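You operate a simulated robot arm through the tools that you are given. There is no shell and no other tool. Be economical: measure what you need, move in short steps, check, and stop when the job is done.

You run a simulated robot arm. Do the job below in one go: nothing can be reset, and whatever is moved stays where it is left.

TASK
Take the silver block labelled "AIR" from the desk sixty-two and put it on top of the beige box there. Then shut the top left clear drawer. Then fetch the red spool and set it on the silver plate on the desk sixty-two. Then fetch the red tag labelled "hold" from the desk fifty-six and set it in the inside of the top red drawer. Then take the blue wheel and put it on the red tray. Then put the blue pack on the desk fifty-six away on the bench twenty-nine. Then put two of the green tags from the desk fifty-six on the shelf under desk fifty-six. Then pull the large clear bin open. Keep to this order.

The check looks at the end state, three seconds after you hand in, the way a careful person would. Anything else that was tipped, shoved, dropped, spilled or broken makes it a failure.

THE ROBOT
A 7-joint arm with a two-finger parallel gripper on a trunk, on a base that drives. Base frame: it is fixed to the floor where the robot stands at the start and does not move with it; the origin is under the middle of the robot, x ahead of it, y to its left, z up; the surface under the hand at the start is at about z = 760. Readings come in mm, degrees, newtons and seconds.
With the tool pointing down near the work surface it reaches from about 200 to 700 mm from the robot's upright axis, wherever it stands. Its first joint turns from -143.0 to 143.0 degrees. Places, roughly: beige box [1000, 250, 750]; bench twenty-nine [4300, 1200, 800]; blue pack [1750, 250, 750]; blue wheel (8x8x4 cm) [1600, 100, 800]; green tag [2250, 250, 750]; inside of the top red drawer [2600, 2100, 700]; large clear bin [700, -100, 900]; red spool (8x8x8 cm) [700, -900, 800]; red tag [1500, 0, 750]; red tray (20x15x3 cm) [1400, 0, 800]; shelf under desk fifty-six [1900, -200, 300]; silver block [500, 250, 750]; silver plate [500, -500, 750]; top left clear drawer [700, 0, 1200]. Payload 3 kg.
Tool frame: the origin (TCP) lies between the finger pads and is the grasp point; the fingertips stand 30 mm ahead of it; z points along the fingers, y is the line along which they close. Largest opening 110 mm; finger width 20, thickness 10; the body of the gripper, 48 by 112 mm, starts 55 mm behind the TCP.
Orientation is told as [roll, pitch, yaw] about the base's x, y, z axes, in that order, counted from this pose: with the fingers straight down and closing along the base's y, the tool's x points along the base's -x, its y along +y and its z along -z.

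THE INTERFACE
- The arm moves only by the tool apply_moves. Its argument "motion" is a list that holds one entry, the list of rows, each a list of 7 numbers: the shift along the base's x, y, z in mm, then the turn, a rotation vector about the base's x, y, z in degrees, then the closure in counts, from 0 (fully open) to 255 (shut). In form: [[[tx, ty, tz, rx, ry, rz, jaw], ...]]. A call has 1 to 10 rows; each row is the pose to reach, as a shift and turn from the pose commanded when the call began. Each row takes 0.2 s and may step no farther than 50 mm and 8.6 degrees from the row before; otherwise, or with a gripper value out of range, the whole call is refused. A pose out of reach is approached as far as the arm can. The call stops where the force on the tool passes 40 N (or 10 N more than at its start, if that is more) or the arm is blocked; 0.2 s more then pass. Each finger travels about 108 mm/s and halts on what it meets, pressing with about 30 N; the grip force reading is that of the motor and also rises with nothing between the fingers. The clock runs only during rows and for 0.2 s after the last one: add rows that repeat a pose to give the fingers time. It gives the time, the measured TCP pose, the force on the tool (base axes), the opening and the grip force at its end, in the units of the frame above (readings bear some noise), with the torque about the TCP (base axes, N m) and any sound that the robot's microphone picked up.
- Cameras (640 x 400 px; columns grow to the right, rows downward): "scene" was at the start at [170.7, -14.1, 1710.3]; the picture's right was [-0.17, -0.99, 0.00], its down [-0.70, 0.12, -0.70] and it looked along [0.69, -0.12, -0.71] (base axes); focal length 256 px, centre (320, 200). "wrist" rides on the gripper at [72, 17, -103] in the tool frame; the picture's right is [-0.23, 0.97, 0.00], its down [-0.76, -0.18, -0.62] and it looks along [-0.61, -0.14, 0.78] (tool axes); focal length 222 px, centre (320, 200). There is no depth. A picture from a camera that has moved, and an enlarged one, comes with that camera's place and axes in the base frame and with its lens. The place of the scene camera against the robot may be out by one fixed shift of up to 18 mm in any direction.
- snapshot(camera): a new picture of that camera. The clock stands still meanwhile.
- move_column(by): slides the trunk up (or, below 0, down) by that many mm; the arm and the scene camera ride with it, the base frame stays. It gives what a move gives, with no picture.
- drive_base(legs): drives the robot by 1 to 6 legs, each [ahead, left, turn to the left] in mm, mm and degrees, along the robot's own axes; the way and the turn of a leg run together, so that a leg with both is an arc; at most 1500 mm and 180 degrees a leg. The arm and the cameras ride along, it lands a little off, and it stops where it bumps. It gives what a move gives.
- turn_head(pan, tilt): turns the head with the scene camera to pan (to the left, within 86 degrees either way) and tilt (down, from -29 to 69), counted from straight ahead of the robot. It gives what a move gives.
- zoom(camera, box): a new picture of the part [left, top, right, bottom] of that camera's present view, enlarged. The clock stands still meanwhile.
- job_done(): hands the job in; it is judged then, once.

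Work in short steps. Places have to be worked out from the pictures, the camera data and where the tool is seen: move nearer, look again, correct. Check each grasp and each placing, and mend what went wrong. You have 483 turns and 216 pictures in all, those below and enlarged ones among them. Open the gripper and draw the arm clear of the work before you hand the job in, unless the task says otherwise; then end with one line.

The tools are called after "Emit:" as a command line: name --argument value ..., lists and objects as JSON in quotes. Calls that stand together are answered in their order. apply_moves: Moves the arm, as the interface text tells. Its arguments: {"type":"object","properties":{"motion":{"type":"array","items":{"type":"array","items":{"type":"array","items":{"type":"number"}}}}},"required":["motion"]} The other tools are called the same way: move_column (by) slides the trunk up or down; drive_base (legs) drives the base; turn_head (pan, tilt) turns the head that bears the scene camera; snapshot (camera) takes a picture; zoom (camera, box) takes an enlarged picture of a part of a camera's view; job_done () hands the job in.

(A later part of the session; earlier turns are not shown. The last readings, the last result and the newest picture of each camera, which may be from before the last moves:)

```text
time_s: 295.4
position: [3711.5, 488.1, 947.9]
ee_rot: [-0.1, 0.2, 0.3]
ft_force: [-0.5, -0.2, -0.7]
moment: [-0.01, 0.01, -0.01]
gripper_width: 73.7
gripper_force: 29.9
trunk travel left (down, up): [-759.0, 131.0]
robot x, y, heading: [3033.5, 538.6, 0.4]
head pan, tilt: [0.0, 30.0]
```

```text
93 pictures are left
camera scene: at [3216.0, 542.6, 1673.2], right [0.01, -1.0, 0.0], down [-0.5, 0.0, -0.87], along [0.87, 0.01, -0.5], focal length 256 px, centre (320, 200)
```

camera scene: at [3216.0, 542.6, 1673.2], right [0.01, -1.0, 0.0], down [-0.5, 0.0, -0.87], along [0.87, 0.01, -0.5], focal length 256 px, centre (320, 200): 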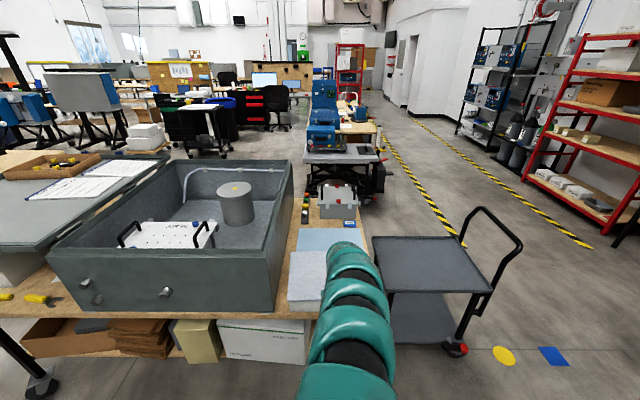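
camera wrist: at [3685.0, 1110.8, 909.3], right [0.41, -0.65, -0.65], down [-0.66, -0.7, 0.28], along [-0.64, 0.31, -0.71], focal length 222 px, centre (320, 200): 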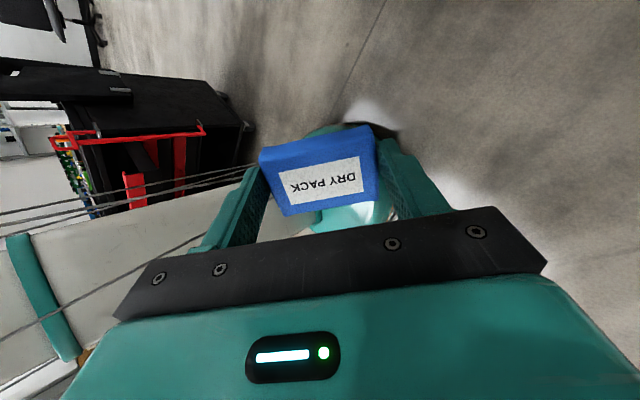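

Drive ahead 450 mm with the hand passing above the foam.

Emit:
drive_base --legs '[[450, 0, 0]]'

Emit:
turn_head --pan 0 --tilt 40

Emit:
snapshot --camera "scene"

Emit:
snapshot --camera "wrist"

```text
time_s: 298.2
position: [4169.9, 491.0, 948.0]
ee_rot: [-0.1, 0.3, 0.3]
ft_force: [0.1, 0.1, 0.2]
moment: [0.05, 0.05, -0.02]
gripper_width: 74.1
gripper_force: 29.9
trunk travel left (down, up): [-759.0, 131.0]
robot x, y, heading: [3495.3, 546.5, 0.3]
head pan, tilt: [0.0, 30.0]
```

```text
time_s: 298.9
position: [4169.2, 492.3, 948.2]
ee_rot: [0.0, 0.1, 0.4]
ft_force: [-0.7, -0.6, -0.5]
moment: [0.04, 0.01, -0.01]
gripper_width: 73.9
gripper_force: 30.3
trunk travel left (down, up): [-759.0, 131.0]
robot x, y, heading: [3495.6, 541.9, 0.5]
head pan, tilt: [0.0, 40.0]
```

```text
92 pictures are left
camera scene: at [3668.6, 545.8, 1657.9], right [0.01, -1.0, 0.0], down [-0.64, 0.0, -0.77], along [0.77, 0.01, -0.64], focal length 256 px, centre (320, 200)
```

scene: 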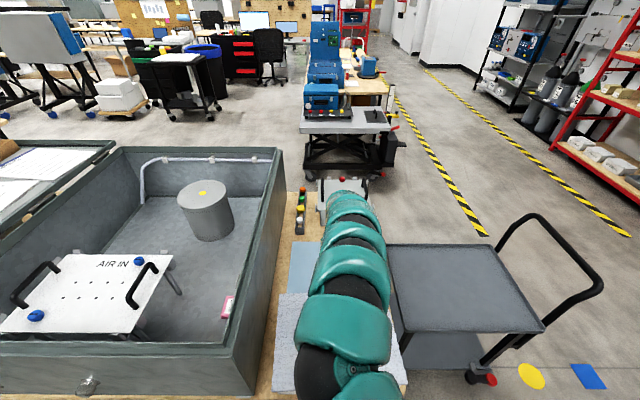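

```text
91 pictures are left
camera wrist: at [4098.5, 508.3, 1051.7], right [0.22, 0.98, 0.0], down [0.76, -0.17, 0.62], along [0.6, -0.14, -0.78], focal length 222 px, centre (320, 200)
```

wrist: 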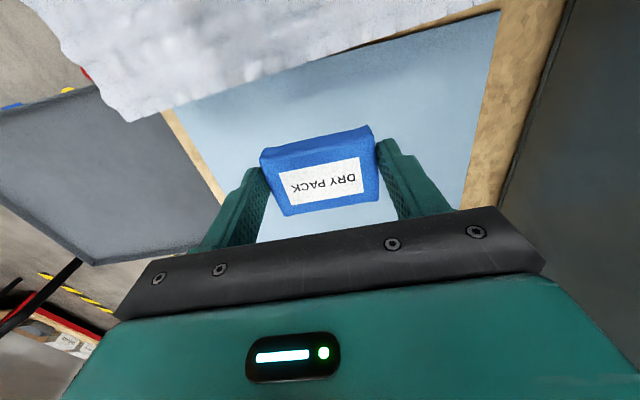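

The free sheet starts at x≈4125. Drive 60 mm more, then lower with the trunk by 90 mm.

Emit:
drive_base --legs '[[60, 0, 0]]'

Emit:
move_column --by -90

Emit:
snapshot --camera "wrist"

```text
time_s: 299.9
position: [4231.5, 493.2, 947.2]
ee_rot: [-0.1, 0.3, 0.4]
ft_force: [0.0, -0.4, -0.5]
moment: [0.01, 0.01, 0.0]
gripper_width: 73.9
gripper_force: 30.6
trunk travel left (down, up): [-759.0, 131.0]
robot x, y, heading: [3555.1, 545.7, 0.3]
head pan, tilt: [0.0, 40.0]
```

```text
time_s: 301.1
position: [4230.2, 492.7, 857.8]
ee_rot: [-0.1, 0.2, 0.3]
ft_force: [0.3, -0.1, 0.3]
moment: [0.03, -0.03, 0.0]
gripper_width: 74.0
gripper_force: 29.8
trunk travel left (down, up): [-669.0, 221.0]
robot x, y, heading: [3549.3, 542.7, 0.2]
head pan, tilt: [0.0, 40.0]
```

```text
90 pictures are left
camera wrist: at [4159.0, 508.9, 961.7], right [0.22, 0.98, 0.0], down [0.77, -0.17, 0.62], along [0.6, -0.14, -0.78], focal length 222 px, centre (320, 200)
```

wrist: 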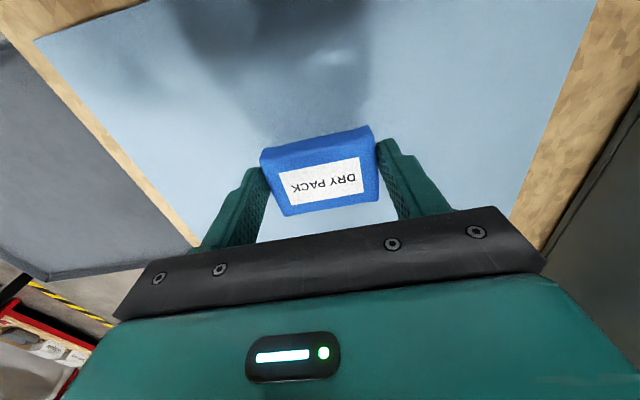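

Clear sheet beneath. Lower in small steps until contact.

Emit:
apply_moves --motion '[[[0, 0, -5, 0, 0, 0, 255], [0, 0, -10, 0, 0, 0, 255], [0, 0, -15, 0, 0, 0, 255], [0, 0, -20, 0, 0, 0, 255]]]'

Emit:
apply_moves --motion '[[[0, 0, -4, 0, 0, 0, 255], [0, 0, -8, 0, 0, 0, 255]]]'

```text
time_s: 302.1
position: [4232.2, 492.3, 837.4]
ee_rot: [-0.1, 0.2, 0.3]
ft_force: [0.1, -0.4, 0.1]
moment: [0.03, 0.03, 0.03]
gripper_width: 74.2
gripper_force: 29.7
trunk travel left (down, up): [-669.0, 221.0]
robot x, y, heading: [3554.3, 542.6, 0.3]
head pan, tilt: [0.0, 40.0]
```

```text
time_s: 302.7
position: [4230.9, 491.6, 830.4]
ee_rot: [-0.1, 0.3, 0.3]
ft_force: [0.3, -0.5, -0.7]
moment: [0.05, 0.03, 0.03]
gripper_width: 73.9
gripper_force: 30.1
trunk travel left (down, up): [-669.0, 221.0]
robot x, y, heading: [3554.3, 544.7, 0.4]
head pan, tilt: [0.0, 40.0]
```

Emit:
apply_moves --motion '[[[0, 0, -4, 0, 0, 0, 255], [0, 0, -8, 0, 0, 0, 255], [0, 0, -11, 0, 0, 0, 255]]]'

```text
time_s: 303.5
position: [4231.1, 492.1, 820.9]
ee_rot: [0.0, 0.1, 0.4]
ft_force: [0.0, -0.6, 10.9]
moment: [0.02, -0.31, 0.02]
gripper_width: 73.7
gripper_force: 30.1
trunk travel left (down, up): [-669.0, 221.0]
robot x, y, heading: [3553.0, 544.6, 0.3]
head pan, tilt: [0.0, 40.0]
```

Contact. Release, rise and check.

Emit:
apply_moves --motion '[[[0, 0, 0.5, 0, 0, 0, 70], [0, 0, 0.5, 0, 0, 0, 40], [0, 0, 0.5, 0, 0, 0, 40], [0, 0, 35, 0, 0, 0, 40], [0, 0, 75, 0, 0, 0, 40], [-10, 0, 105, 0, 0, 0, 40]]]'

Emit:
snapshot --camera "wrist"

```text
time_s: 304.9
position: [4247.0, 496.3, 918.3]
ee_rot: [-0.1, 0.3, 0.4]
ft_force: [0.0, -0.7, 1.3]
moment: [-0.04, -0.01, -0.02]
gripper_width: 92.8
gripper_force: 0.0
out of reach, approached as far as the arm can: row 5, 6
trunk travel left (down, up): [-669.0, 221.0]
robot x, y, heading: [3556.2, 544.2, 0.3]
head pan, tilt: [0.0, 40.0]
```

```text
89 pictures are left
camera wrist: at [4176.4, 513.3, 1022.5], right [0.22, 0.98, 0.0], down [0.77, -0.17, 0.62], along [0.6, -0.14, -0.79], focal length 222 px, centre (320, 200)
```

wrist: 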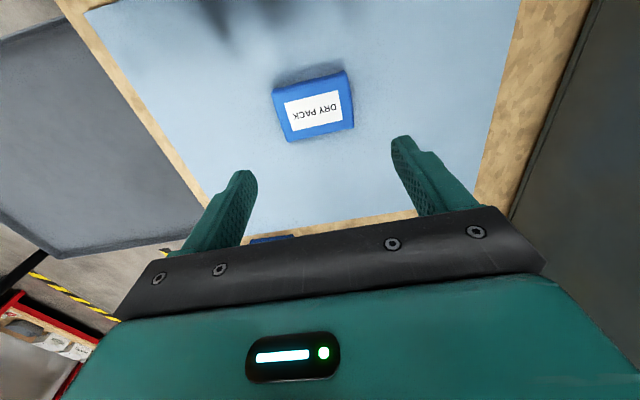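

The pack lies on the bench. Raise the trunk and drive back to desk fifty-six for the green tags.

Emit:
move_column --by 90

Emit:
drive_base --legs '[[-500, 0, 0], [0, 0, -90], [-480, 0, 0], [0, -900, 0]]'

Emit:
turn_head --pan 0 --tilt 40

Emit:
snapshot --camera "scene"

```text
time_s: 306.2
position: [4248.5, 497.4, 1007.9]
ee_rot: [0.0, 0.4, 0.4]
ft_force: [-0.2, 0.2, -0.7]
moment: [-0.02, -0.01, -0.03]
gripper_width: 92.6
gripper_force: 0.0
trunk travel left (down, up): [-759.0, 131.0]
robot x, y, heading: [3557.2, 543.2, 0.4]
head pan, tilt: [0.0, 40.0]
```

```text
time_s: 319.7
position: [2108.9, 325.7, 1008.0]
ee_rot: [-0.1, 0.4, -90.2]
ft_force: [0.2, 0.5, 0.2]
moment: [-0.01, -0.02, 0.0]
gripper_width: 92.6
gripper_force: 0.1
trunk travel left (down, up): [-759.0, 131.0]
robot x, y, heading: [2162.5, 1022.9, -90.2]
head pan, tilt: [0.0, 40.0]
```

```text
time_s: 320.3
position: [2109.0, 326.5, 1006.9]
ee_rot: [-0.2, 0.4, -90.2]
ft_force: [0.1, 0.9, -0.3]
moment: [-0.02, -0.02, 0.01]
gripper_width: 92.9
gripper_force: 0.0
trunk travel left (down, up): [-759.0, 131.0]
robot x, y, heading: [2166.1, 1020.5, -90.0]
head pan, tilt: [0.0, 40.0]
```

```text
88 pictures are left
camera scene: at [2175.1, 855.0, 1657.8], right [-1.0, 0.0, 0.0], down [0.0, 0.64, -0.77], along [0.0, -0.77, -0.64], focal length 256 px, centre (320, 200)
```

scene: 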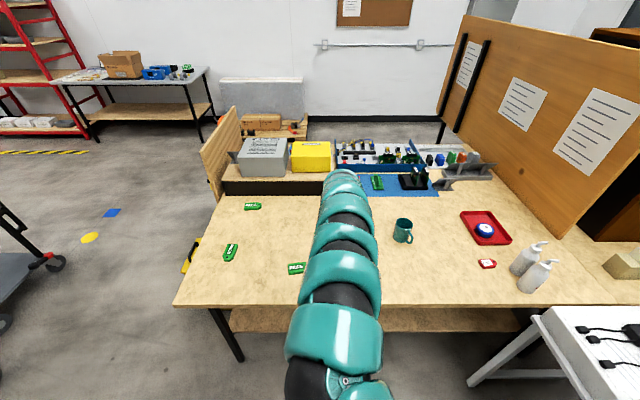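

Desk edge y≈376, shelf front edge y≈287 at z≈300. I plan to pick tags with the hand pitched 45°, so I can set them under the desk at the same pitch. Zoom in on the tags.

Emit:
zoom --camera "scene" --box '[180, 180, 340, 320]'

Emit:
snapshot --camera "wrist"

```text
2.86 times, centred on (260, 250) of scene
camera zoom: at [2175.1, 855.0, 1657.8], right [-1.0, 0.0, 0.0], down [0.0, 0.64, -0.77], along [0.0, -0.77, -0.64], focal length 732 px, centre (491, 57)
```

zoom: 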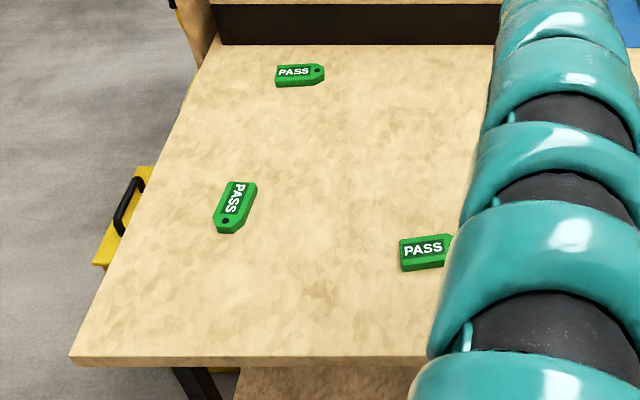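

```text
86 pictures are left
camera wrist: at [2127.5, 397.6, 1111.6], right [0.97, -0.23, 0.0], down [-0.18, -0.76, 0.62], along [-0.14, -0.6, -0.79], focal length 222 px, centre (320, 200)
```

wrist: 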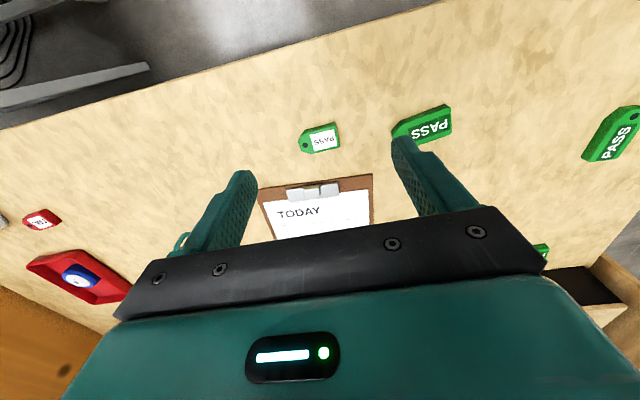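

Tags: B ≈ (2263, 245) lying along x, C ≈ (2550, 156) lying roughly along y, both large green PASS tags. Drive left to face tag C.

Emit:
drive_base --legs '[[0, 450, 0], [200, 0, 0]]'

Emit:
apply_moves --motion '[[[0, 25, -10, -7, 0, 0, 20], [0, 50, -20, -14, 0, 0, 0], [0, 75, -30, -21, 0, 0, 0], [0, 100, -40, -28, 0, 0, 0], [0, 120, -50, -35, 0, 0, 0], [0, 140, -60, -42, 0, 0, 0], [0, 150, -70, -45, 0, 0, 0]]]'

Emit:
snapshot --camera "wrist"

```text
time_s: 324.2
position: [2563.4, 122.8, 1007.0]
ee_rot: [0.0, 0.4, -90.0]
ft_force: [-0.5, 0.2, 0.0]
moment: [0.04, 0.0, 0.0]
gripper_width: 92.7
gripper_force: 0.1
trunk travel left (down, up): [-759.0, 131.0]
robot x, y, heading: [2618.9, 820.3, -89.8]
head pan, tilt: [0.0, 40.0]
```

```text
time_s: 325.8
position: [2599.4, 55.4, 897.3]
ee_rot: [-0.7, -44.0, -90.8]
ft_force: [2.8, 0.2, 1.1]
moment: [0.0, 0.07, -0.02]
gripper_width: 109.7
gripper_force: 0.1
out of reach, approached as far as the arm can: row 1, 2, 3, 4, 5, 6, 7
trunk travel left (down, up): [-759.0, 131.0]
robot x, y, heading: [2614.1, 821.0, -90.1]
head pan, tilt: [0.0, 40.0]
```

```text
85 pictures are left
camera wrist: at [2619.0, 178.1, 921.3], right [0.97, -0.18, 0.15], down [-0.17, -0.11, 0.98], along [-0.16, -0.98, -0.14], focal length 222 px, centre (320, 200)
```

wrist: 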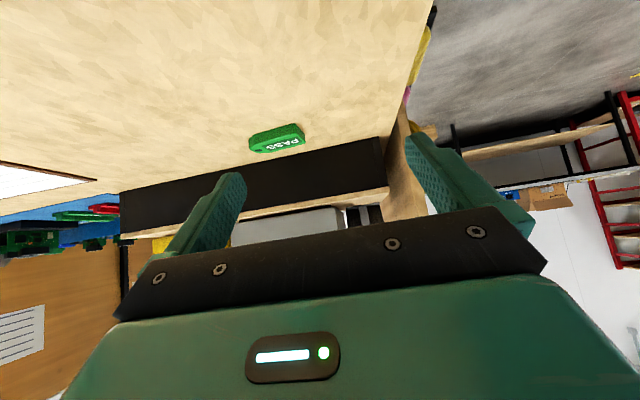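

The hand is pitched 44°, at long reach. Drive back 175 mm so the hand hovers behind tag C, then line up.

Emit:
drive_base --legs '[[-185, 0, 0]]'

Emit:
apply_moves --motion '[[[-20, 0, -20, 0, 0, 0, 0], [-42, 0, -37, 0, 0, 0, 0]]]'

Emit:
snapshot --camera "wrist"

```text
time_s: 327.3
position: [2595.6, 233.9, 898.3]
ee_rot: [-0.8, -44.2, -90.2]
ft_force: [0.3, 0.2, 0.6]
moment: [0.0, 0.03, -0.05]
gripper_width: 109.9
gripper_force: 0.1
trunk travel left (down, up): [-759.0, 131.0]
robot x, y, heading: [2614.6, 1003.2, -90.1]
head pan, tilt: [0.0, 40.0]
```

```text
time_s: 327.9
position: [2562.1, 246.2, 859.1]
ee_rot: [-4.2, -38.1, -90.1]
ft_force: [0.1, -0.6, -0.9]
moment: [0.05, -0.01, 0.01]
gripper_width: 110.1
gripper_force: 0.1
out of reach, approached as far as the arm can: row 1, 2
trunk travel left (down, up): [-759.0, 131.0]
robot x, y, heading: [2619.4, 1001.1, -90.3]
head pan, tilt: [0.0, 40.0]
```

```text
84 pictures are left
camera wrist: at [2587.6, 366.1, 893.8], right [0.97, -0.22, 0.08], down [-0.13, -0.21, 0.97], along [-0.2, -0.95, -0.23], focal length 222 px, centre (320, 200)
```

wrist: 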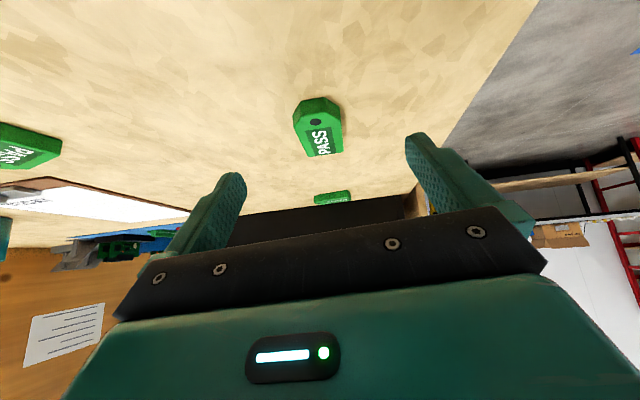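

Tag C ≈ (2549, 160), its axis along y: good alignment. Advance 83 mm with the base, then shift and check.

Emit:
drive_base --legs '[[83, -12, 0]]'

Emit:
move_column --by -40

Emit:
snapshot --camera "wrist"

```text
time_s: 329.0
position: [2550.4, 163.5, 859.3]
ee_rot: [-4.2, -38.1, -90.0]
ft_force: [0.2, -0.1, 0.4]
moment: [0.02, 0.0, 0.0]
gripper_width: 109.9
gripper_force: 0.0
trunk travel left (down, up): [-759.0, 131.0]
robot x, y, heading: [2600.8, 918.5, -90.1]
head pan, tilt: [0.0, 40.0]
```

```text
time_s: 329.8
position: [2551.2, 164.1, 819.2]
ee_rot: [-4.3, -38.0, -90.0]
ft_force: [-0.2, 0.0, 0.5]
moment: [0.0, 0.02, 0.03]
gripper_width: 109.8
gripper_force: 0.2
trunk travel left (down, up): [-719.0, 171.0]
robot x, y, heading: [2604.3, 916.7, -90.2]
head pan, tilt: [0.0, 40.0]
```

```text
83 pictures are left
camera wrist: at [2575.8, 284.2, 855.0], right [0.97, -0.22, 0.08], down [-0.13, -0.21, 0.97], along [-0.2, -0.95, -0.23], focal length 222 px, centre (320, 200)
```

wrist: 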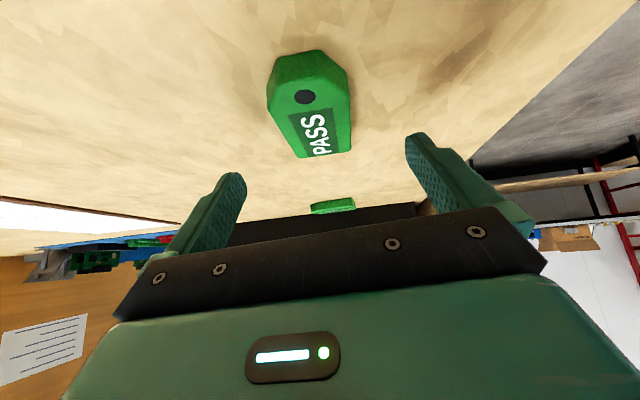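

The tag lies right under; since the tips lead by ~18 mm, shift the hand back 17 mm and lower 26 mm.

Emit:
apply_moves --motion '[[[0, 17, 0, 0, 0, 0, 0]]]'

Emit:
move_column --by -24

Emit:
snapshot --camera "wrist"

```text
time_s: 330.2
position: [2549.1, 180.4, 821.7]
ee_rot: [-4.1, -38.3, -90.0]
ft_force: [0.0, -0.9, -0.7]
moment: [-0.02, 0.0, 0.0]
gripper_width: 109.8
gripper_force: 0.1
trunk travel left (down, up): [-719.0, 171.0]
robot x, y, heading: [2604.1, 918.6, -90.0]
head pan, tilt: [0.0, 40.0]
```

```text
time_s: 330.9
position: [2550.1, 182.4, 796.2]
ee_rot: [-4.3, -38.2, -90.0]
ft_force: [0.0, -0.5, -0.1]
moment: [-0.01, -0.04, 0.01]
gripper_width: 110.0
gripper_force: 0.0
trunk travel left (down, up): [-695.0, 195.0]
robot x, y, heading: [2605.2, 918.2, -90.2]
head pan, tilt: [0.0, 40.0]
```

```text
82 pictures are left
camera wrist: at [2575.3, 300.9, 831.9], right [0.97, -0.22, 0.08], down [-0.13, -0.21, 0.97], along [-0.2, -0.95, -0.23], focal length 222 px, centre (320, 200)
```

wrist: 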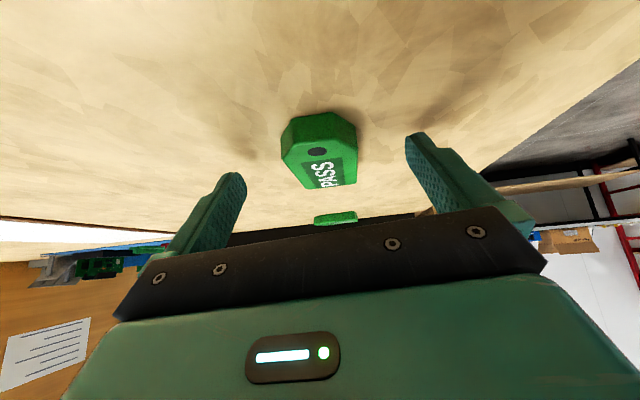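

The tag is between the tips. Close and lift.

Emit:
apply_moves --motion '[[[0, 0, -1, 0, 0, 0, 80], [0, 0, -1, 0, 0, 0, 160], [0, 0, -1, 0, 0, 0, 255], [0, 0, -1, 0, 0, 0, 255], [0, 0, -1, 0, 0, 0, 255]]]'

Emit:
move_column --by 64

Emit:
snapshot --camera "wrist"

```text
time_s: 332.1
position: [2550.2, 180.5, 795.0]
ee_rot: [-4.3, -38.1, -89.9]
ft_force: [0.7, 0.2, 1.4]
moment: [0.0, -0.04, -0.01]
gripper_width: 44.7
gripper_force: 29.5
trunk travel left (down, up): [-695.0, 195.0]
robot x, y, heading: [2601.1, 917.4, -90.1]
head pan, tilt: [0.0, 40.0]
```

```text
time_s: 333.2
position: [2549.2, 181.4, 859.3]
ee_rot: [-4.3, -38.1, -90.0]
ft_force: [-1.6, -0.5, -0.5]
moment: [0.04, -0.02, -0.02]
gripper_width: 44.7
gripper_force: 29.6
trunk travel left (down, up): [-759.0, 131.0]
robot x, y, heading: [2604.5, 916.1, -90.2]
head pan, tilt: [0.0, 40.0]
```

```text
81 pictures are left
camera wrist: at [2575.3, 300.4, 894.3], right [0.97, -0.22, 0.08], down [-0.13, -0.21, 0.97], along [-0.2, -0.95, -0.23], focal length 222 px, centre (320, 200)
```

wrist: 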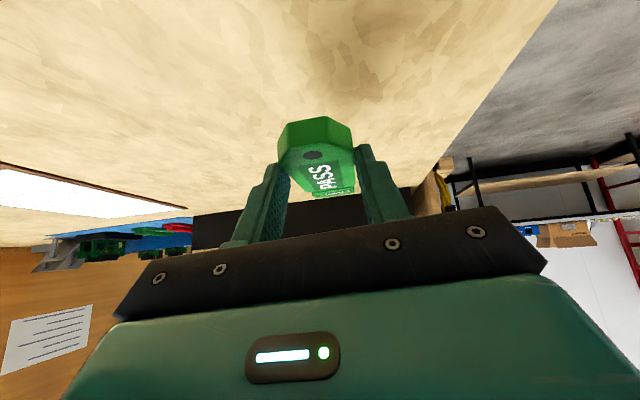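

Held. Back off until the hand is clear of the desk edge, then lower the trunk to look at the shelf.

Emit:
drive_base --legs '[[-380, 0, 0]]'

Emit:
move_column --by -420

Emit:
snapshot --camera "wrist"

Emit:
turn_head --pan 0 --tilt 30

Emit:
snapshot --camera "scene"

```text
time_s: 335.6
position: [2552.9, 562.5, 859.1]
ee_rot: [-4.3, -38.1, -89.7]
ft_force: [-0.4, 0.5, -0.3]
moment: [0.03, -0.01, -0.05]
gripper_width: 45.0
gripper_force: 29.9
trunk travel left (down, up): [-759.0, 131.0]
robot x, y, heading: [2602.3, 1300.5, -89.9]
head pan, tilt: [0.0, 40.0]
```

```text
refused: -420 is not a number from -400 to 400
```

```text
80 pictures are left
camera wrist: at [2578.3, 682.8, 894.9], right [0.97, -0.22, 0.08], down [-0.13, -0.21, 0.97], along [-0.19, -0.95, -0.23], focal length 222 px, centre (320, 200)
```

wrist: 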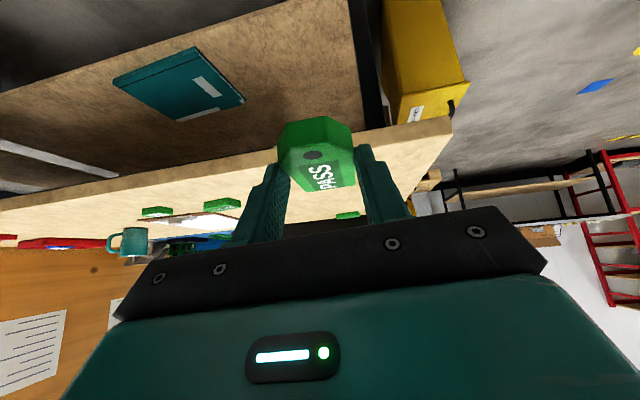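

```text
time_s: 336.3
position: [2553.7, 562.0, 859.2]
ee_rot: [-4.3, -38.1, -89.8]
ft_force: [-0.4, -0.7, -0.9]
moment: [-0.01, 0.04, 0.01]
gripper_width: 45.2
gripper_force: 29.8
trunk travel left (down, up): [-759.0, 131.0]
robot x, y, heading: [2600.9, 1297.0, -89.7]
head pan, tilt: [0.0, 30.0]
```

```text
79 pictures are left
camera scene: at [2613.7, 1127.5, 1673.1], right [-1.0, 0.0, 0.0], down [0.0, 0.5, -0.87], along [0.0, -0.87, -0.5], focal length 256 px, centre (320, 200)
```

scene: 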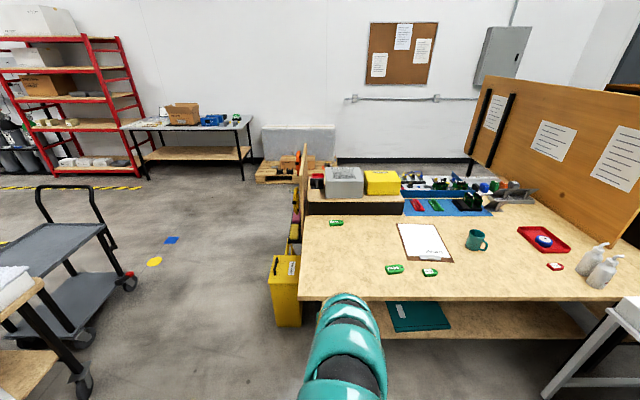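

Shelf top is z≈305, its front edge y≈299; a teal binder lies at x≈1950–2130, so x≈2400 is free. Lower the trunk and shift right.

Emit:
drive_base --legs '[[0, -150, 0]]'

Emit:
move_column --by -400

Emit:
move_column --by -75

Emit:
snapshot --camera "wrist"

Emit:
snapshot --camera "scene"

```text
time_s: 337.6
position: [2407.8, 561.2, 859.4]
ee_rot: [-4.3, -38.0, -89.7]
ft_force: [-0.5, 0.0, 0.1]
moment: [0.01, -0.02, 0.0]
gripper_width: 44.9
gripper_force: 29.7
trunk travel left (down, up): [-759.0, 131.0]
robot x, y, heading: [2456.6, 1299.4, -89.7]
head pan, tilt: [0.0, 30.0]
```

```text
time_s: 341.5
position: [2407.7, 562.1, 459.9]
ee_rot: [-4.3, -38.1, -89.7]
ft_force: [-0.3, -0.1, -0.5]
moment: [0.04, 0.0, 0.0]
gripper_width: 44.8
gripper_force: 29.6
trunk travel left (down, up): [-359.0, 531.0]
robot x, y, heading: [2458.4, 1297.1, -90.0]
head pan, tilt: [0.0, 30.0]
```

```text
time_s: 342.6
position: [2407.4, 561.2, 384.1]
ee_rot: [-4.3, -38.1, -89.8]
ft_force: [-0.8, 0.0, -0.5]
moment: [0.01, 0.02, -0.03]
gripper_width: 45.0
gripper_force: 29.5
trunk travel left (down, up): [-284.0, 606.0]
robot x, y, heading: [2457.8, 1296.2, -89.7]
head pan, tilt: [0.0, 30.0]
```

```text
78 pictures are left
camera wrist: at [2432.4, 681.7, 419.5], right [0.97, -0.22, 0.08], down [-0.13, -0.21, 0.97], along [-0.19, -0.95, -0.23], focal length 222 px, centre (320, 200)
```

wrist: 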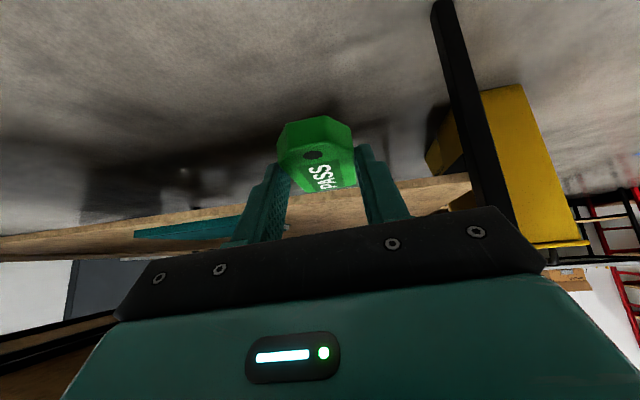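

```text
77 pictures are left
camera scene: at [2467.8, 1127.1, 1198.2], right [-1.0, 0.0, 0.0], down [0.0, 0.5, -0.87], along [0.0, -0.87, -0.5], focal length 256 px, centre (320, 200)
```

scene: 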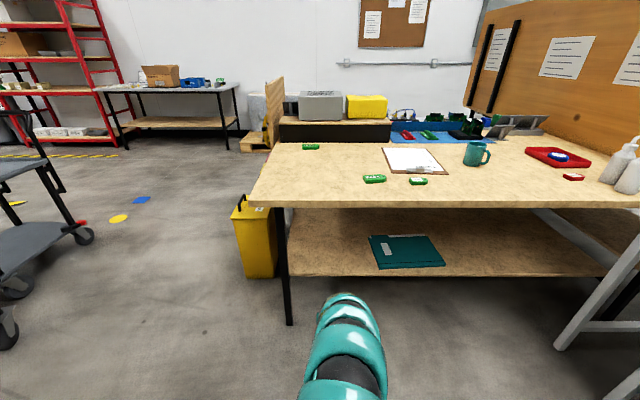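

The shelf near x≈2400 is free. Drive ahead 320 mm to bring the hand under the desk above the shelf.

Emit:
drive_base --legs '[[160, 0, 0], [160, 0, 0]]'

Emit:
snapshot --camera "wrist"

Emit:
snapshot --camera "scene"

```text
time_s: 345.0
position: [2407.6, 240.1, 384.2]
ee_rot: [-4.2, -38.1, -89.8]
ft_force: [0.5, -0.2, 0.0]
moment: [0.02, 0.04, -0.02]
gripper_width: 44.6
gripper_force: 30.0
trunk travel left (down, up): [-284.0, 606.0]
robot x, y, heading: [2455.4, 977.8, -90.0]
head pan, tilt: [0.0, 30.0]
```

```text
76 pictures are left
camera wrist: at [2432.1, 359.8, 419.5], right [0.97, -0.22, 0.08], down [-0.13, -0.21, 0.97], along [-0.2, -0.95, -0.23], focal length 222 px, centre (320, 200)
```

wrist: 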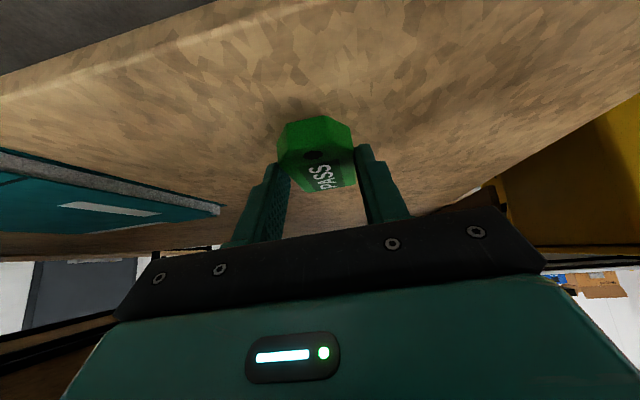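

```text
75 pictures are left
camera scene: at [2468.6, 805.2, 1198.2], right [-1.0, 0.0, 0.0], down [0.0, 0.5, -0.87], along [0.0, -0.87, -0.5], focal length 256 px, centre (320, 200)
```

scene: 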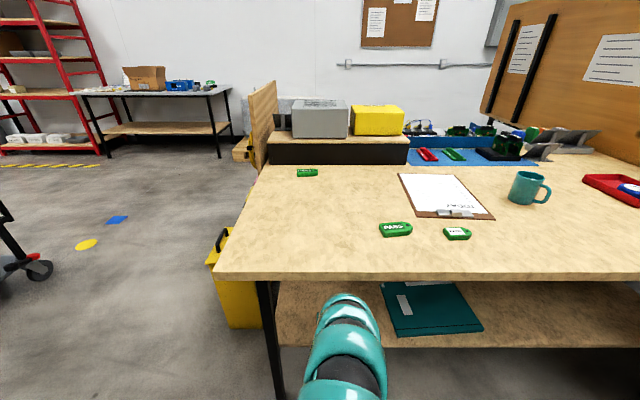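

Over the free shelf. Lower by the trunk in small steps until contact.

Emit:
move_column --by -25

Emit:
move_column --by -6

Emit:
snapshot --camera "wrist"

```text
time_s: 345.7
position: [2407.9, 238.7, 361.1]
ee_rot: [-4.4, -38.5, -89.9]
ft_force: [-1.0, -6.6, 19.2]
moment: [-0.65, -0.29, -0.15]
gripper_width: 45.1
gripper_force: 29.6
trunk travel left (down, up): [-259.0, 631.0]
robot x, y, heading: [2463.0, 975.2, -89.8]
head pan, tilt: [0.0, 30.0]
```

```text
time_s: 346.1
position: [2406.9, 236.9, 361.0]
ee_rot: [-4.4, -38.8, -89.9]
ft_force: [-0.3, -1.9, 19.0]
moment: [-0.05, -0.42, -0.06]
gripper_width: 45.5
gripper_force: 30.2
trunk travel left (down, up): [-257.0, 633.0]
robot x, y, heading: [2455.3, 976.8, -90.0]
head pan, tilt: [0.0, 30.0]
stopped: the force on the tool passed its limit at 47 N (the readings are from after the stop); the commanded pose is now the measured one
```

```text
74 pictures are left
camera wrist: at [2432.6, 357.0, 395.1], right [0.97, -0.22, 0.09], down [-0.13, -0.2, 0.97], along [-0.2, -0.96, -0.22], focal length 222 px, centre (320, 200)
```

wrist: 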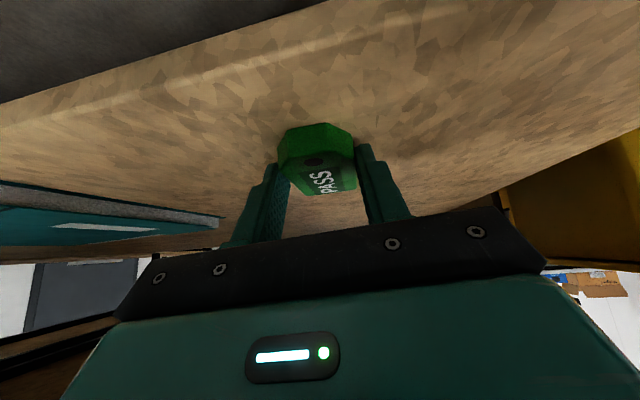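

Contact with the shelf (z≈325). Ease up 2 mm and release.

Emit:
move_column --by 2

Emit:
apply_moves --motion '[[[0, 0, 0, 0, 0, 0, 120], [0, 0, 0, 0, 0, 0, 60], [0, 0, 0, 0, 0, 0, 60]]]'

Emit:
move_column --by 35

Emit:
snapshot --camera "wrist"

```text
time_s: 346.6
position: [2407.1, 239.2, 361.2]
ee_rot: [-4.2, -38.5, -90.0]
ft_force: [1.2, -4.3, 12.9]
moment: [-0.2, -0.36, -0.08]
gripper_width: 45.4
gripper_force: 29.8
trunk travel left (down, up): [-259.0, 631.0]
robot x, y, heading: [2456.9, 976.5, -89.8]
head pan, tilt: [0.0, 30.0]
```

```text
time_s: 347.4
position: [2406.2, 238.7, 362.8]
ee_rot: [-4.3, -38.6, -89.9]
ft_force: [-14.0, 9.8, 23.4]
moment: [-0.02, -0.48, 0.19]
gripper_width: 76.2
gripper_force: 0.0
trunk travel left (down, up): [-259.0, 631.0]
robot x, y, heading: [2458.5, 978.4, -89.8]
head pan, tilt: [0.0, 30.0]
```

```text
time_s: 348.2
position: [2407.9, 239.2, 395.4]
ee_rot: [-4.3, -38.4, -89.9]
ft_force: [-0.6, 0.0, 0.5]
moment: [-0.04, -0.01, -0.02]
gripper_width: 84.1
gripper_force: 0.1
trunk travel left (down, up): [-294.0, 596.0]
robot x, y, heading: [2458.2, 974.4, -89.7]
head pan, tilt: [0.0, 30.0]
```

```text
73 pictures are left
camera wrist: at [2432.4, 358.2, 429.8], right [0.97, -0.22, 0.08], down [-0.13, -0.2, 0.97], along [-0.2, -0.95, -0.23], focal length 222 px, centre (320, 200)
```

wrist: 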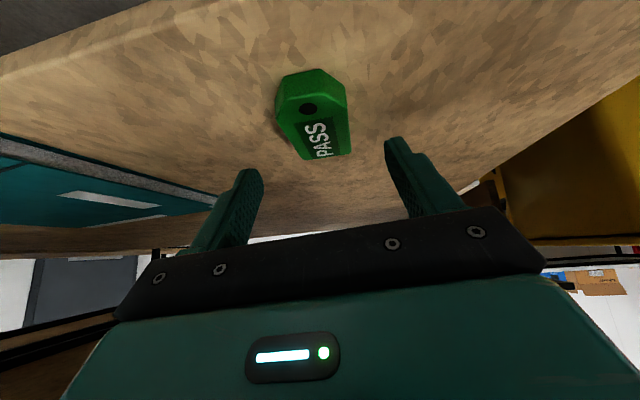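

Tag C is on the shelf. Back out, raise the trunk, and line up for tag B.

Emit:
drive_base --legs '[[-330, 0, 0]]'

Emit:
move_column --by 400

Emit:
move_column --by 60

Emit:
apply_moves --motion '[[[0, 0, 0, 0, 0, 0, 0], [0, 0, 0, 0, 0, 0, 0]]]'

Emit:
drive_base --legs '[[0, -140, 0], [240, 0, 0]]'

Emit:
snapshot --camera "wrist"

```text
time_s: 350.4
position: [2408.5, 571.3, 394.5]
ee_rot: [-4.3, -38.4, -89.8]
ft_force: [-0.4, -0.1, 0.0]
moment: [-0.01, -0.01, -0.02]
gripper_width: 84.4
gripper_force: 0.2
trunk travel left (down, up): [-294.0, 596.0]
robot x, y, heading: [2460.3, 1308.9, -89.7]
head pan, tilt: [0.0, 30.0]
```

```text
time_s: 354.3
position: [2409.2, 571.6, 794.7]
ee_rot: [-4.3, -38.4, -89.7]
ft_force: [0.5, 0.1, 0.5]
moment: [0.01, -0.01, -0.02]
gripper_width: 84.2
gripper_force: 0.0
trunk travel left (down, up): [-694.0, 196.0]
robot x, y, heading: [2456.0, 1308.7, -89.7]
head pan, tilt: [0.0, 30.0]
```

```text
time_s: 355.3
position: [2409.4, 570.5, 856.0]
ee_rot: [-4.4, -38.4, -89.6]
ft_force: [0.4, -0.2, -0.4]
moment: [0.02, 0.01, 0.01]
gripper_width: 84.4
gripper_force: 0.1
trunk travel left (down, up): [-754.0, 136.0]
robot x, y, heading: [2455.3, 1309.1, -89.6]
head pan, tilt: [0.0, 30.0]
```

```text
time_s: 355.9
position: [2408.5, 571.0, 855.9]
ee_rot: [-4.3, -38.5, -89.7]
ft_force: [0.5, 0.1, 0.3]
moment: [0.0, -0.02, 0.01]
gripper_width: 110.0
gripper_force: 0.0
trunk travel left (down, up): [-754.0, 136.0]
robot x, y, heading: [2455.1, 1307.8, -89.5]
head pan, tilt: [0.0, 30.0]
```

```text
time_s: 358.6
position: [2272.5, 334.3, 854.6]
ee_rot: [-4.4, -38.4, -89.6]
ft_force: [-0.1, -0.7, 0.2]
moment: [-0.04, 0.01, 0.0]
gripper_width: 109.8
gripper_force: 0.1
trunk travel left (down, up): [-754.0, 136.0]
robot x, y, heading: [2323.7, 1073.1, -89.6]
head pan, tilt: [0.0, 30.0]
```

```text
72 pictures are left
camera wrist: at [2295.8, 454.5, 889.4], right [0.97, -0.22, 0.08], down [-0.13, -0.2, 0.97], along [-0.19, -0.95, -0.23], focal length 222 px, centre (320, 200)
```

wrist: 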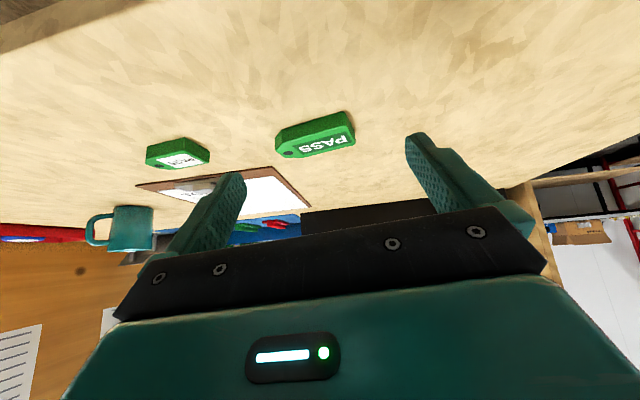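

Tag B ≈ (2256, 248), axis turned +12°, 87 mm long; I'll grip it lengthwise. Turn the hand 12° and shift.

Emit:
apply_moves --motion '[[[-10, 5, 0, 0, 0, 6, 0], [-21, 10, 0, 0, 0, 12, 0]]]'

Emit:
drive_base --legs '[[75, 0, 0]]'

Emit:
move_column --by -35

Emit:
snapshot --camera "wrist"

```text
time_s: 359.1
position: [2264.3, 311.5, 884.4]
ee_rot: [-5.1, -37.7, -79.5]
ft_force: [0.7, 0.1, 0.4]
moment: [0.03, 0.01, 0.0]
gripper_width: 110.1
gripper_force: 0.1
out of reach, approached as far as the arm can: row 1, 2
trunk travel left (down, up): [-754.0, 136.0]
robot x, y, heading: [2317.3, 1068.2, -89.7]
head pan, tilt: [0.0, 30.0]
```

```text
time_s: 360.2
position: [2263.3, 235.0, 882.6]
ee_rot: [-5.0, -37.7, -79.7]
ft_force: [-0.7, 0.2, -0.8]
moment: [0.02, 0.0, 0.01]
gripper_width: 110.0
gripper_force: 0.1
trunk travel left (down, up): [-754.0, 136.0]
robot x, y, heading: [2318.5, 994.1, -89.5]
head pan, tilt: [0.0, 30.0]
```

```text
time_s: 361.0
position: [2262.7, 236.3, 849.3]
ee_rot: [-5.1, -37.7, -79.7]
ft_force: [-1.6, 0.6, 0.6]
moment: [-0.02, 0.01, 0.0]
gripper_width: 109.7
gripper_force: 0.1
trunk travel left (down, up): [-719.0, 171.0]
robot x, y, heading: [2320.2, 995.4, -89.5]
head pan, tilt: [0.0, 30.0]
```

```text
71 pictures are left
camera wrist: at [2267.9, 358.0, 885.1], right [1.0, -0.06, 0.07], down [-0.08, -0.23, 0.97], along [-0.04, -0.97, -0.24], focal length 222 px, centre (320, 200)
```

wrist: 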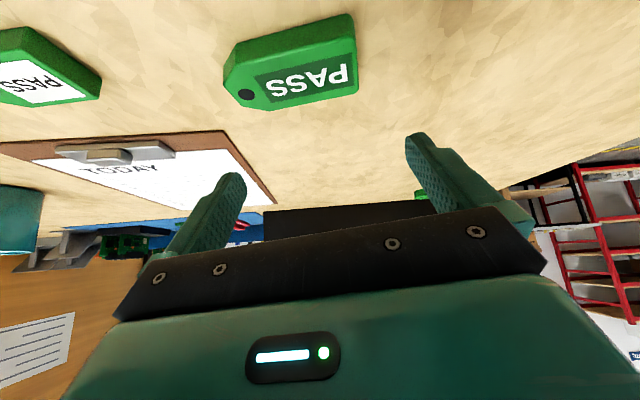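

Shift the base back 27 mm and right 13 mm, and lower.

Emit:
drive_base --legs '[[-27, -13, 0]]'

Emit:
move_column --by -30

Emit:
snapshot --camera "wrist"

```text
time_s: 361.8
position: [2249.6, 263.4, 850.4]
ee_rot: [-5.1, -37.8, -79.7]
ft_force: [-0.1, -0.2, -0.1]
moment: [0.01, 0.02, 0.01]
gripper_width: 109.9
gripper_force: 0.0
trunk travel left (down, up): [-719.0, 171.0]
robot x, y, heading: [2301.8, 1024.3, -89.6]
head pan, tilt: [0.0, 30.0]
```

```text
time_s: 362.6
position: [2249.1, 263.4, 819.8]
ee_rot: [-5.1, -37.7, -79.7]
ft_force: [0.1, -0.2, 0.1]
moment: [0.01, 0.0, 0.01]
gripper_width: 110.0
gripper_force: 0.0
trunk travel left (down, up): [-689.0, 201.0]
robot x, y, heading: [2305.8, 1029.1, -89.6]
head pan, tilt: [0.0, 30.0]
```

```text
70 pictures are left
camera wrist: at [2254.8, 385.2, 855.2], right [1.0, -0.06, 0.07], down [-0.08, -0.23, 0.97], along [-0.04, -0.97, -0.23], focal length 222 px, centre (320, 200)
```

wrist: 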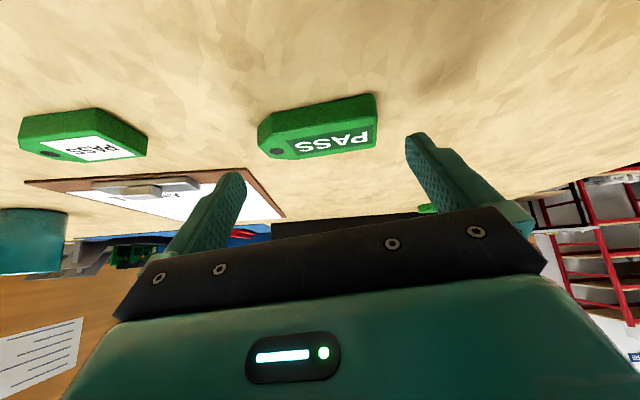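

Centred between the fingers. Lower 20 mm (the slight roll leaves less clearance) and close.

Emit:
move_column --by -20

Emit:
apply_moves --motion '[[[0, 0, 0, 0, 0, 0, 40], [0, 0, 0, 0, 0, 0, 90], [0, 0, 0, 0, 0, 0, 160], [0, 0, 0, 0, 0, 0, 255], [0, 0, 0, 0, 0, 0, 255]]]'

Emit:
move_column --by 50

Emit:
snapshot --camera "wrist"

```text
time_s: 363.2
position: [2250.2, 263.1, 799.5]
ee_rot: [-5.1, -37.8, -79.8]
ft_force: [0.0, 0.0, 0.5]
moment: [-0.04, 0.05, -0.01]
gripper_width: 110.2
gripper_force: 0.0
trunk travel left (down, up): [-669.0, 221.0]
robot x, y, heading: [2304.6, 1024.6, -89.9]
head pan, tilt: [0.0, 30.0]
```

```text
time_s: 364.4
position: [2249.9, 263.0, 798.7]
ee_rot: [-5.1, -37.7, -79.7]
ft_force: [0.6, -0.2, 0.2]
moment: [0.01, 0.01, 0.01]
gripper_width: 0.4
gripper_force: 30.0
trunk travel left (down, up): [-669.0, 221.0]
robot x, y, heading: [2306.8, 1023.3, -89.4]
head pan, tilt: [0.0, 30.0]
```

```text
time_s: 365.4
position: [2249.8, 262.9, 848.2]
ee_rot: [-5.1, -37.8, -79.7]
ft_force: [0.7, -0.8, 0.2]
moment: [-0.02, -0.03, 0.03]
gripper_width: 0.0
gripper_force: 30.0
trunk travel left (down, up): [-719.0, 171.0]
robot x, y, heading: [2308.6, 1022.9, -89.7]
head pan, tilt: [0.0, 30.0]
```

```text
69 pictures are left
camera wrist: at [2254.7, 385.1, 884.9], right [1.0, -0.06, 0.07], down [-0.08, -0.23, 0.97], along [-0.04, -0.97, -0.24], focal length 222 px, centre (320, 200)
```

wrist: 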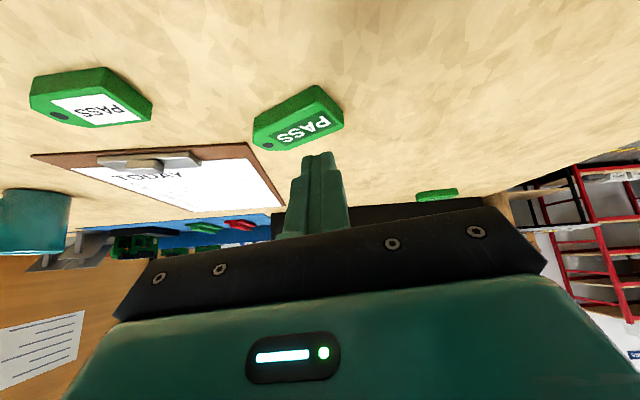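

The fingers closed just above the tag and nudged it: it is now at ≈ (2235, 215), turned +24°. I'll get a better posture: raise the trunk, retract and lower the arm, level the roll and turn the yaw.

Emit:
move_column --by 110

Emit:
apply_moves --motion '[[[0, 10, -30, 0, -2, 3, 100], [0, 20, -60, 0, -4, 7, 0], [0, 30, -90, 0, -4.2, 11, 0], [0, 40, -110, 0, -4.2, 14, 0]]]'

Emit:
snapshot --camera "wrist"

```text
time_s: 366.8
position: [2249.9, 262.6, 959.3]
ee_rot: [-5.1, -37.6, -79.6]
ft_force: [-1.8, -0.6, -0.1]
moment: [0.01, -0.03, -0.03]
gripper_width: 0.1
gripper_force: 29.9
trunk travel left (down, up): [-829.0, 61.0]
robot x, y, heading: [2302.7, 1023.3, -89.8]
head pan, tilt: [0.0, 30.0]
```

```text
time_s: 367.8
position: [2248.8, 303.6, 849.0]
ee_rot: [0.0, -38.9, -68.8]
ft_force: [0.6, 0.8, -0.5]
moment: [-0.01, -0.03, 0.0]
gripper_width: 110.0
gripper_force: 0.0
out of reach, approached as far as the arm can: row 1, 2
trunk travel left (down, up): [-829.0, 61.0]
robot x, y, heading: [2303.8, 1022.7, -89.3]
head pan, tilt: [0.0, 30.0]
```

```text
68 pictures are left
camera wrist: at [2222.2, 423.1, 884.3], right [0.97, 0.19, 0.14], down [-0.09, -0.25, 0.96], along [0.22, -0.95, -0.23], focal length 222 px, centre (320, 200)
```

wrist: 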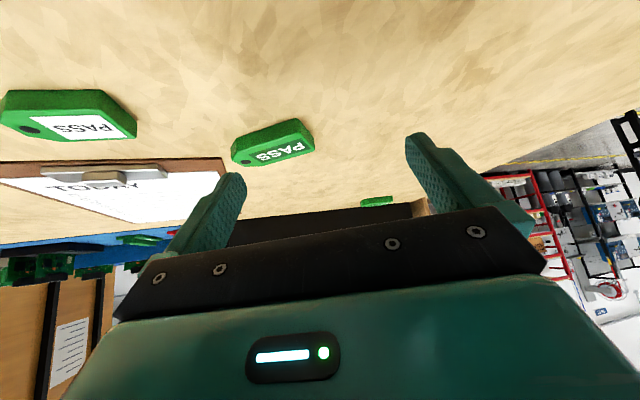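

Good posture now. Get a top view from the scene camera to measure tag B's angle.

Emit:
turn_head --pan 0 --tilt 50

Emit:
zoom --camera "scene" --box '[260, 100, 460, 260]'

```text
time_s: 368.6
position: [2250.0, 304.5, 849.4]
ee_rot: [0.0, -38.8, -68.9]
ft_force: [0.3, -0.7, -0.3]
moment: [-0.05, -0.03, -0.01]
gripper_width: 110.2
gripper_force: 0.0
trunk travel left (down, up): [-829.0, 61.0]
robot x, y, heading: [2305.1, 1026.7, -89.6]
head pan, tilt: [0.0, 50.0]
```

```text
2.50 times, centred on (360, 180) of scene
camera zoom: at [2316.8, 866.9, 1712.9], right [-1.0, -0.01, 0.0], down [0.0, 0.77, -0.64], along [0.0, -0.64, -0.77], focal length 640 px, centre (220, 250)
```

zoom: 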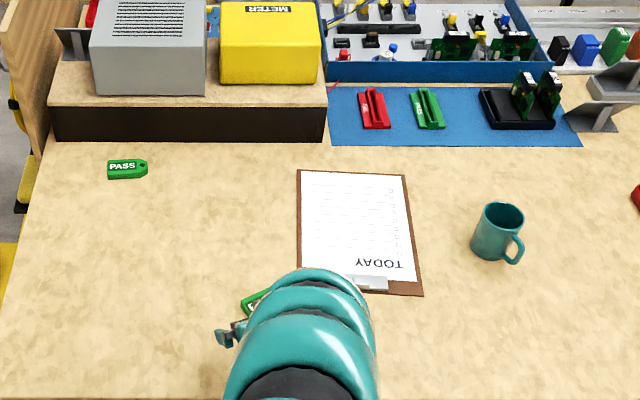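

The tag's angle is about +30°. Turn 9° more, then shift with the base: ahead 72 mm, right 27 mm.

Emit:
apply_moves --motion '[[[0, 0, 0, 0, 0, 5, 0], [0, 0, 0, 0, 0, 9, 0]]]'

Emit:
drive_base --legs '[[60, -27, 0]]'

Emit:
snapshot --camera "wrist"

```text
time_s: 369.2
position: [2250.6, 303.0, 849.6]
ee_rot: [0.2, -38.9, -59.9]
ft_force: [-0.5, -0.1, -0.5]
moment: [0.0, 0.03, 0.01]
gripper_width: 109.7
gripper_force: 0.0
trunk travel left (down, up): [-829.0, 61.0]
robot x, y, heading: [2305.9, 1022.9, -89.5]
head pan, tilt: [0.0, 50.0]
```

```text
time_s: 370.2
position: [2222.8, 242.9, 848.0]
ee_rot: [0.1, -38.8, -59.8]
ft_force: [0.9, -0.3, 0.1]
moment: [-0.01, 0.01, 0.01]
gripper_width: 110.0
gripper_force: 0.0
trunk travel left (down, up): [-829.0, 61.0]
robot x, y, heading: [2278.1, 966.4, -89.4]
head pan, tilt: [0.0, 50.0]
```

```text
66 pictures are left
camera wrist: at [2177.5, 355.8, 883.4], right [0.93, 0.34, 0.14], down [-0.05, -0.27, 0.96], along [0.36, -0.9, -0.23], focal length 222 px, centre (320, 200)
```

wrist: 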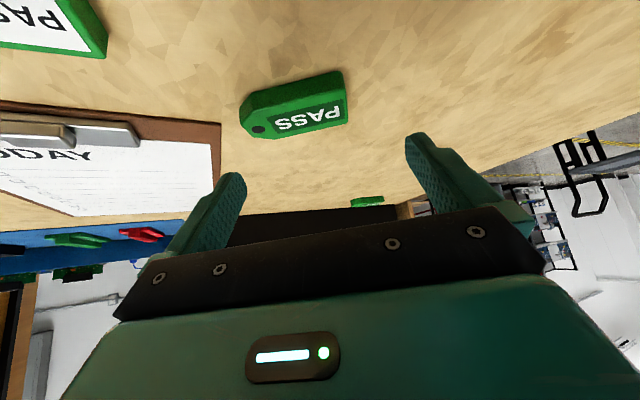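

Aligned well. Shift (−7, −12) and lower to z≈793, then look before closing.

Emit:
apply_moves --motion '[[[-4, -6, -20, 0, 0, 0, 0], [-7, -12, -40, 0, 0, 0, 0], [-7, -12, -52, 0, 0, 0, 0], [-7, -12, -55, 0, 0, 0, 0]]]'

Emit:
snapshot --camera "wrist"

```text
time_s: 371.2
position: [2216.4, 231.8, 793.7]
ee_rot: [0.1, -38.9, -59.8]
ft_force: [0.2, -0.8, -0.5]
moment: [0.06, 0.0, 0.0]
gripper_width: 110.3
gripper_force: 0.0
trunk travel left (down, up): [-829.0, 61.0]
robot x, y, heading: [2280.3, 964.1, -89.6]
head pan, tilt: [0.0, 50.0]
```

```text
65 pictures are left
camera wrist: at [2170.7, 345.2, 828.6], right [0.93, 0.34, 0.14], down [-0.05, -0.27, 0.96], along [0.36, -0.9, -0.23], focal length 222 px, centre (320, 200)
```

wrist: 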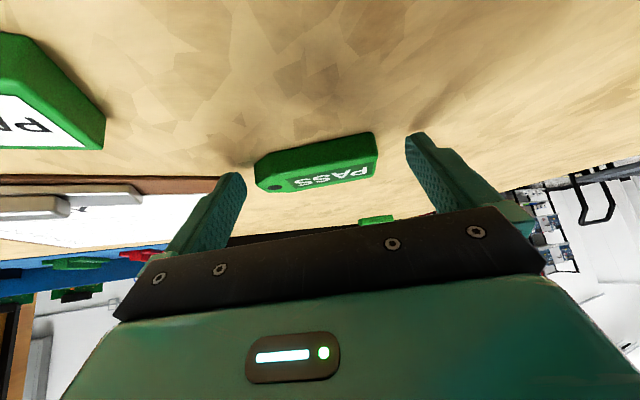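

The tag lies between the tips. Close.

Emit:
apply_moves --motion '[[[0, 0, -1, 0, 0, 0, 30], [0, 0, -1, 0, 0, 0, 60], [0, 0, -1, 0, 0, 0, 120], [0, 0, -1, 0, 0, 0, 200], [0, 0, -1, 0, 0, 0, 200]]]'

Emit:
snapshot --camera "wrist"

```text
time_s: 372.4
position: [2216.0, 231.4, 793.3]
ee_rot: [-0.1, -38.7, -59.8]
ft_force: [0.2, -0.9, 0.2]
moment: [0.02, 0.03, 0.0]
gripper_width: 84.7
gripper_force: 30.3
trunk travel left (down, up): [-829.0, 61.0]
robot x, y, heading: [2279.4, 961.1, -89.4]
head pan, tilt: [0.0, 50.0]
```

```text
64 pictures are left
camera wrist: at [2170.4, 344.8, 827.9], right [0.93, 0.34, 0.14], down [-0.05, -0.27, 0.96], along [0.36, -0.9, -0.23], focal length 222 px, centre (320, 200)
```

wrist: 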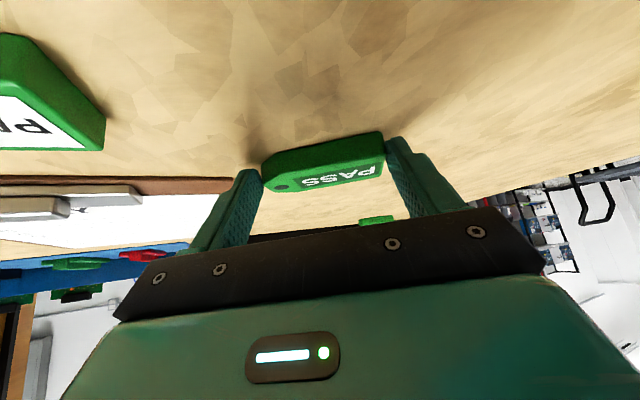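

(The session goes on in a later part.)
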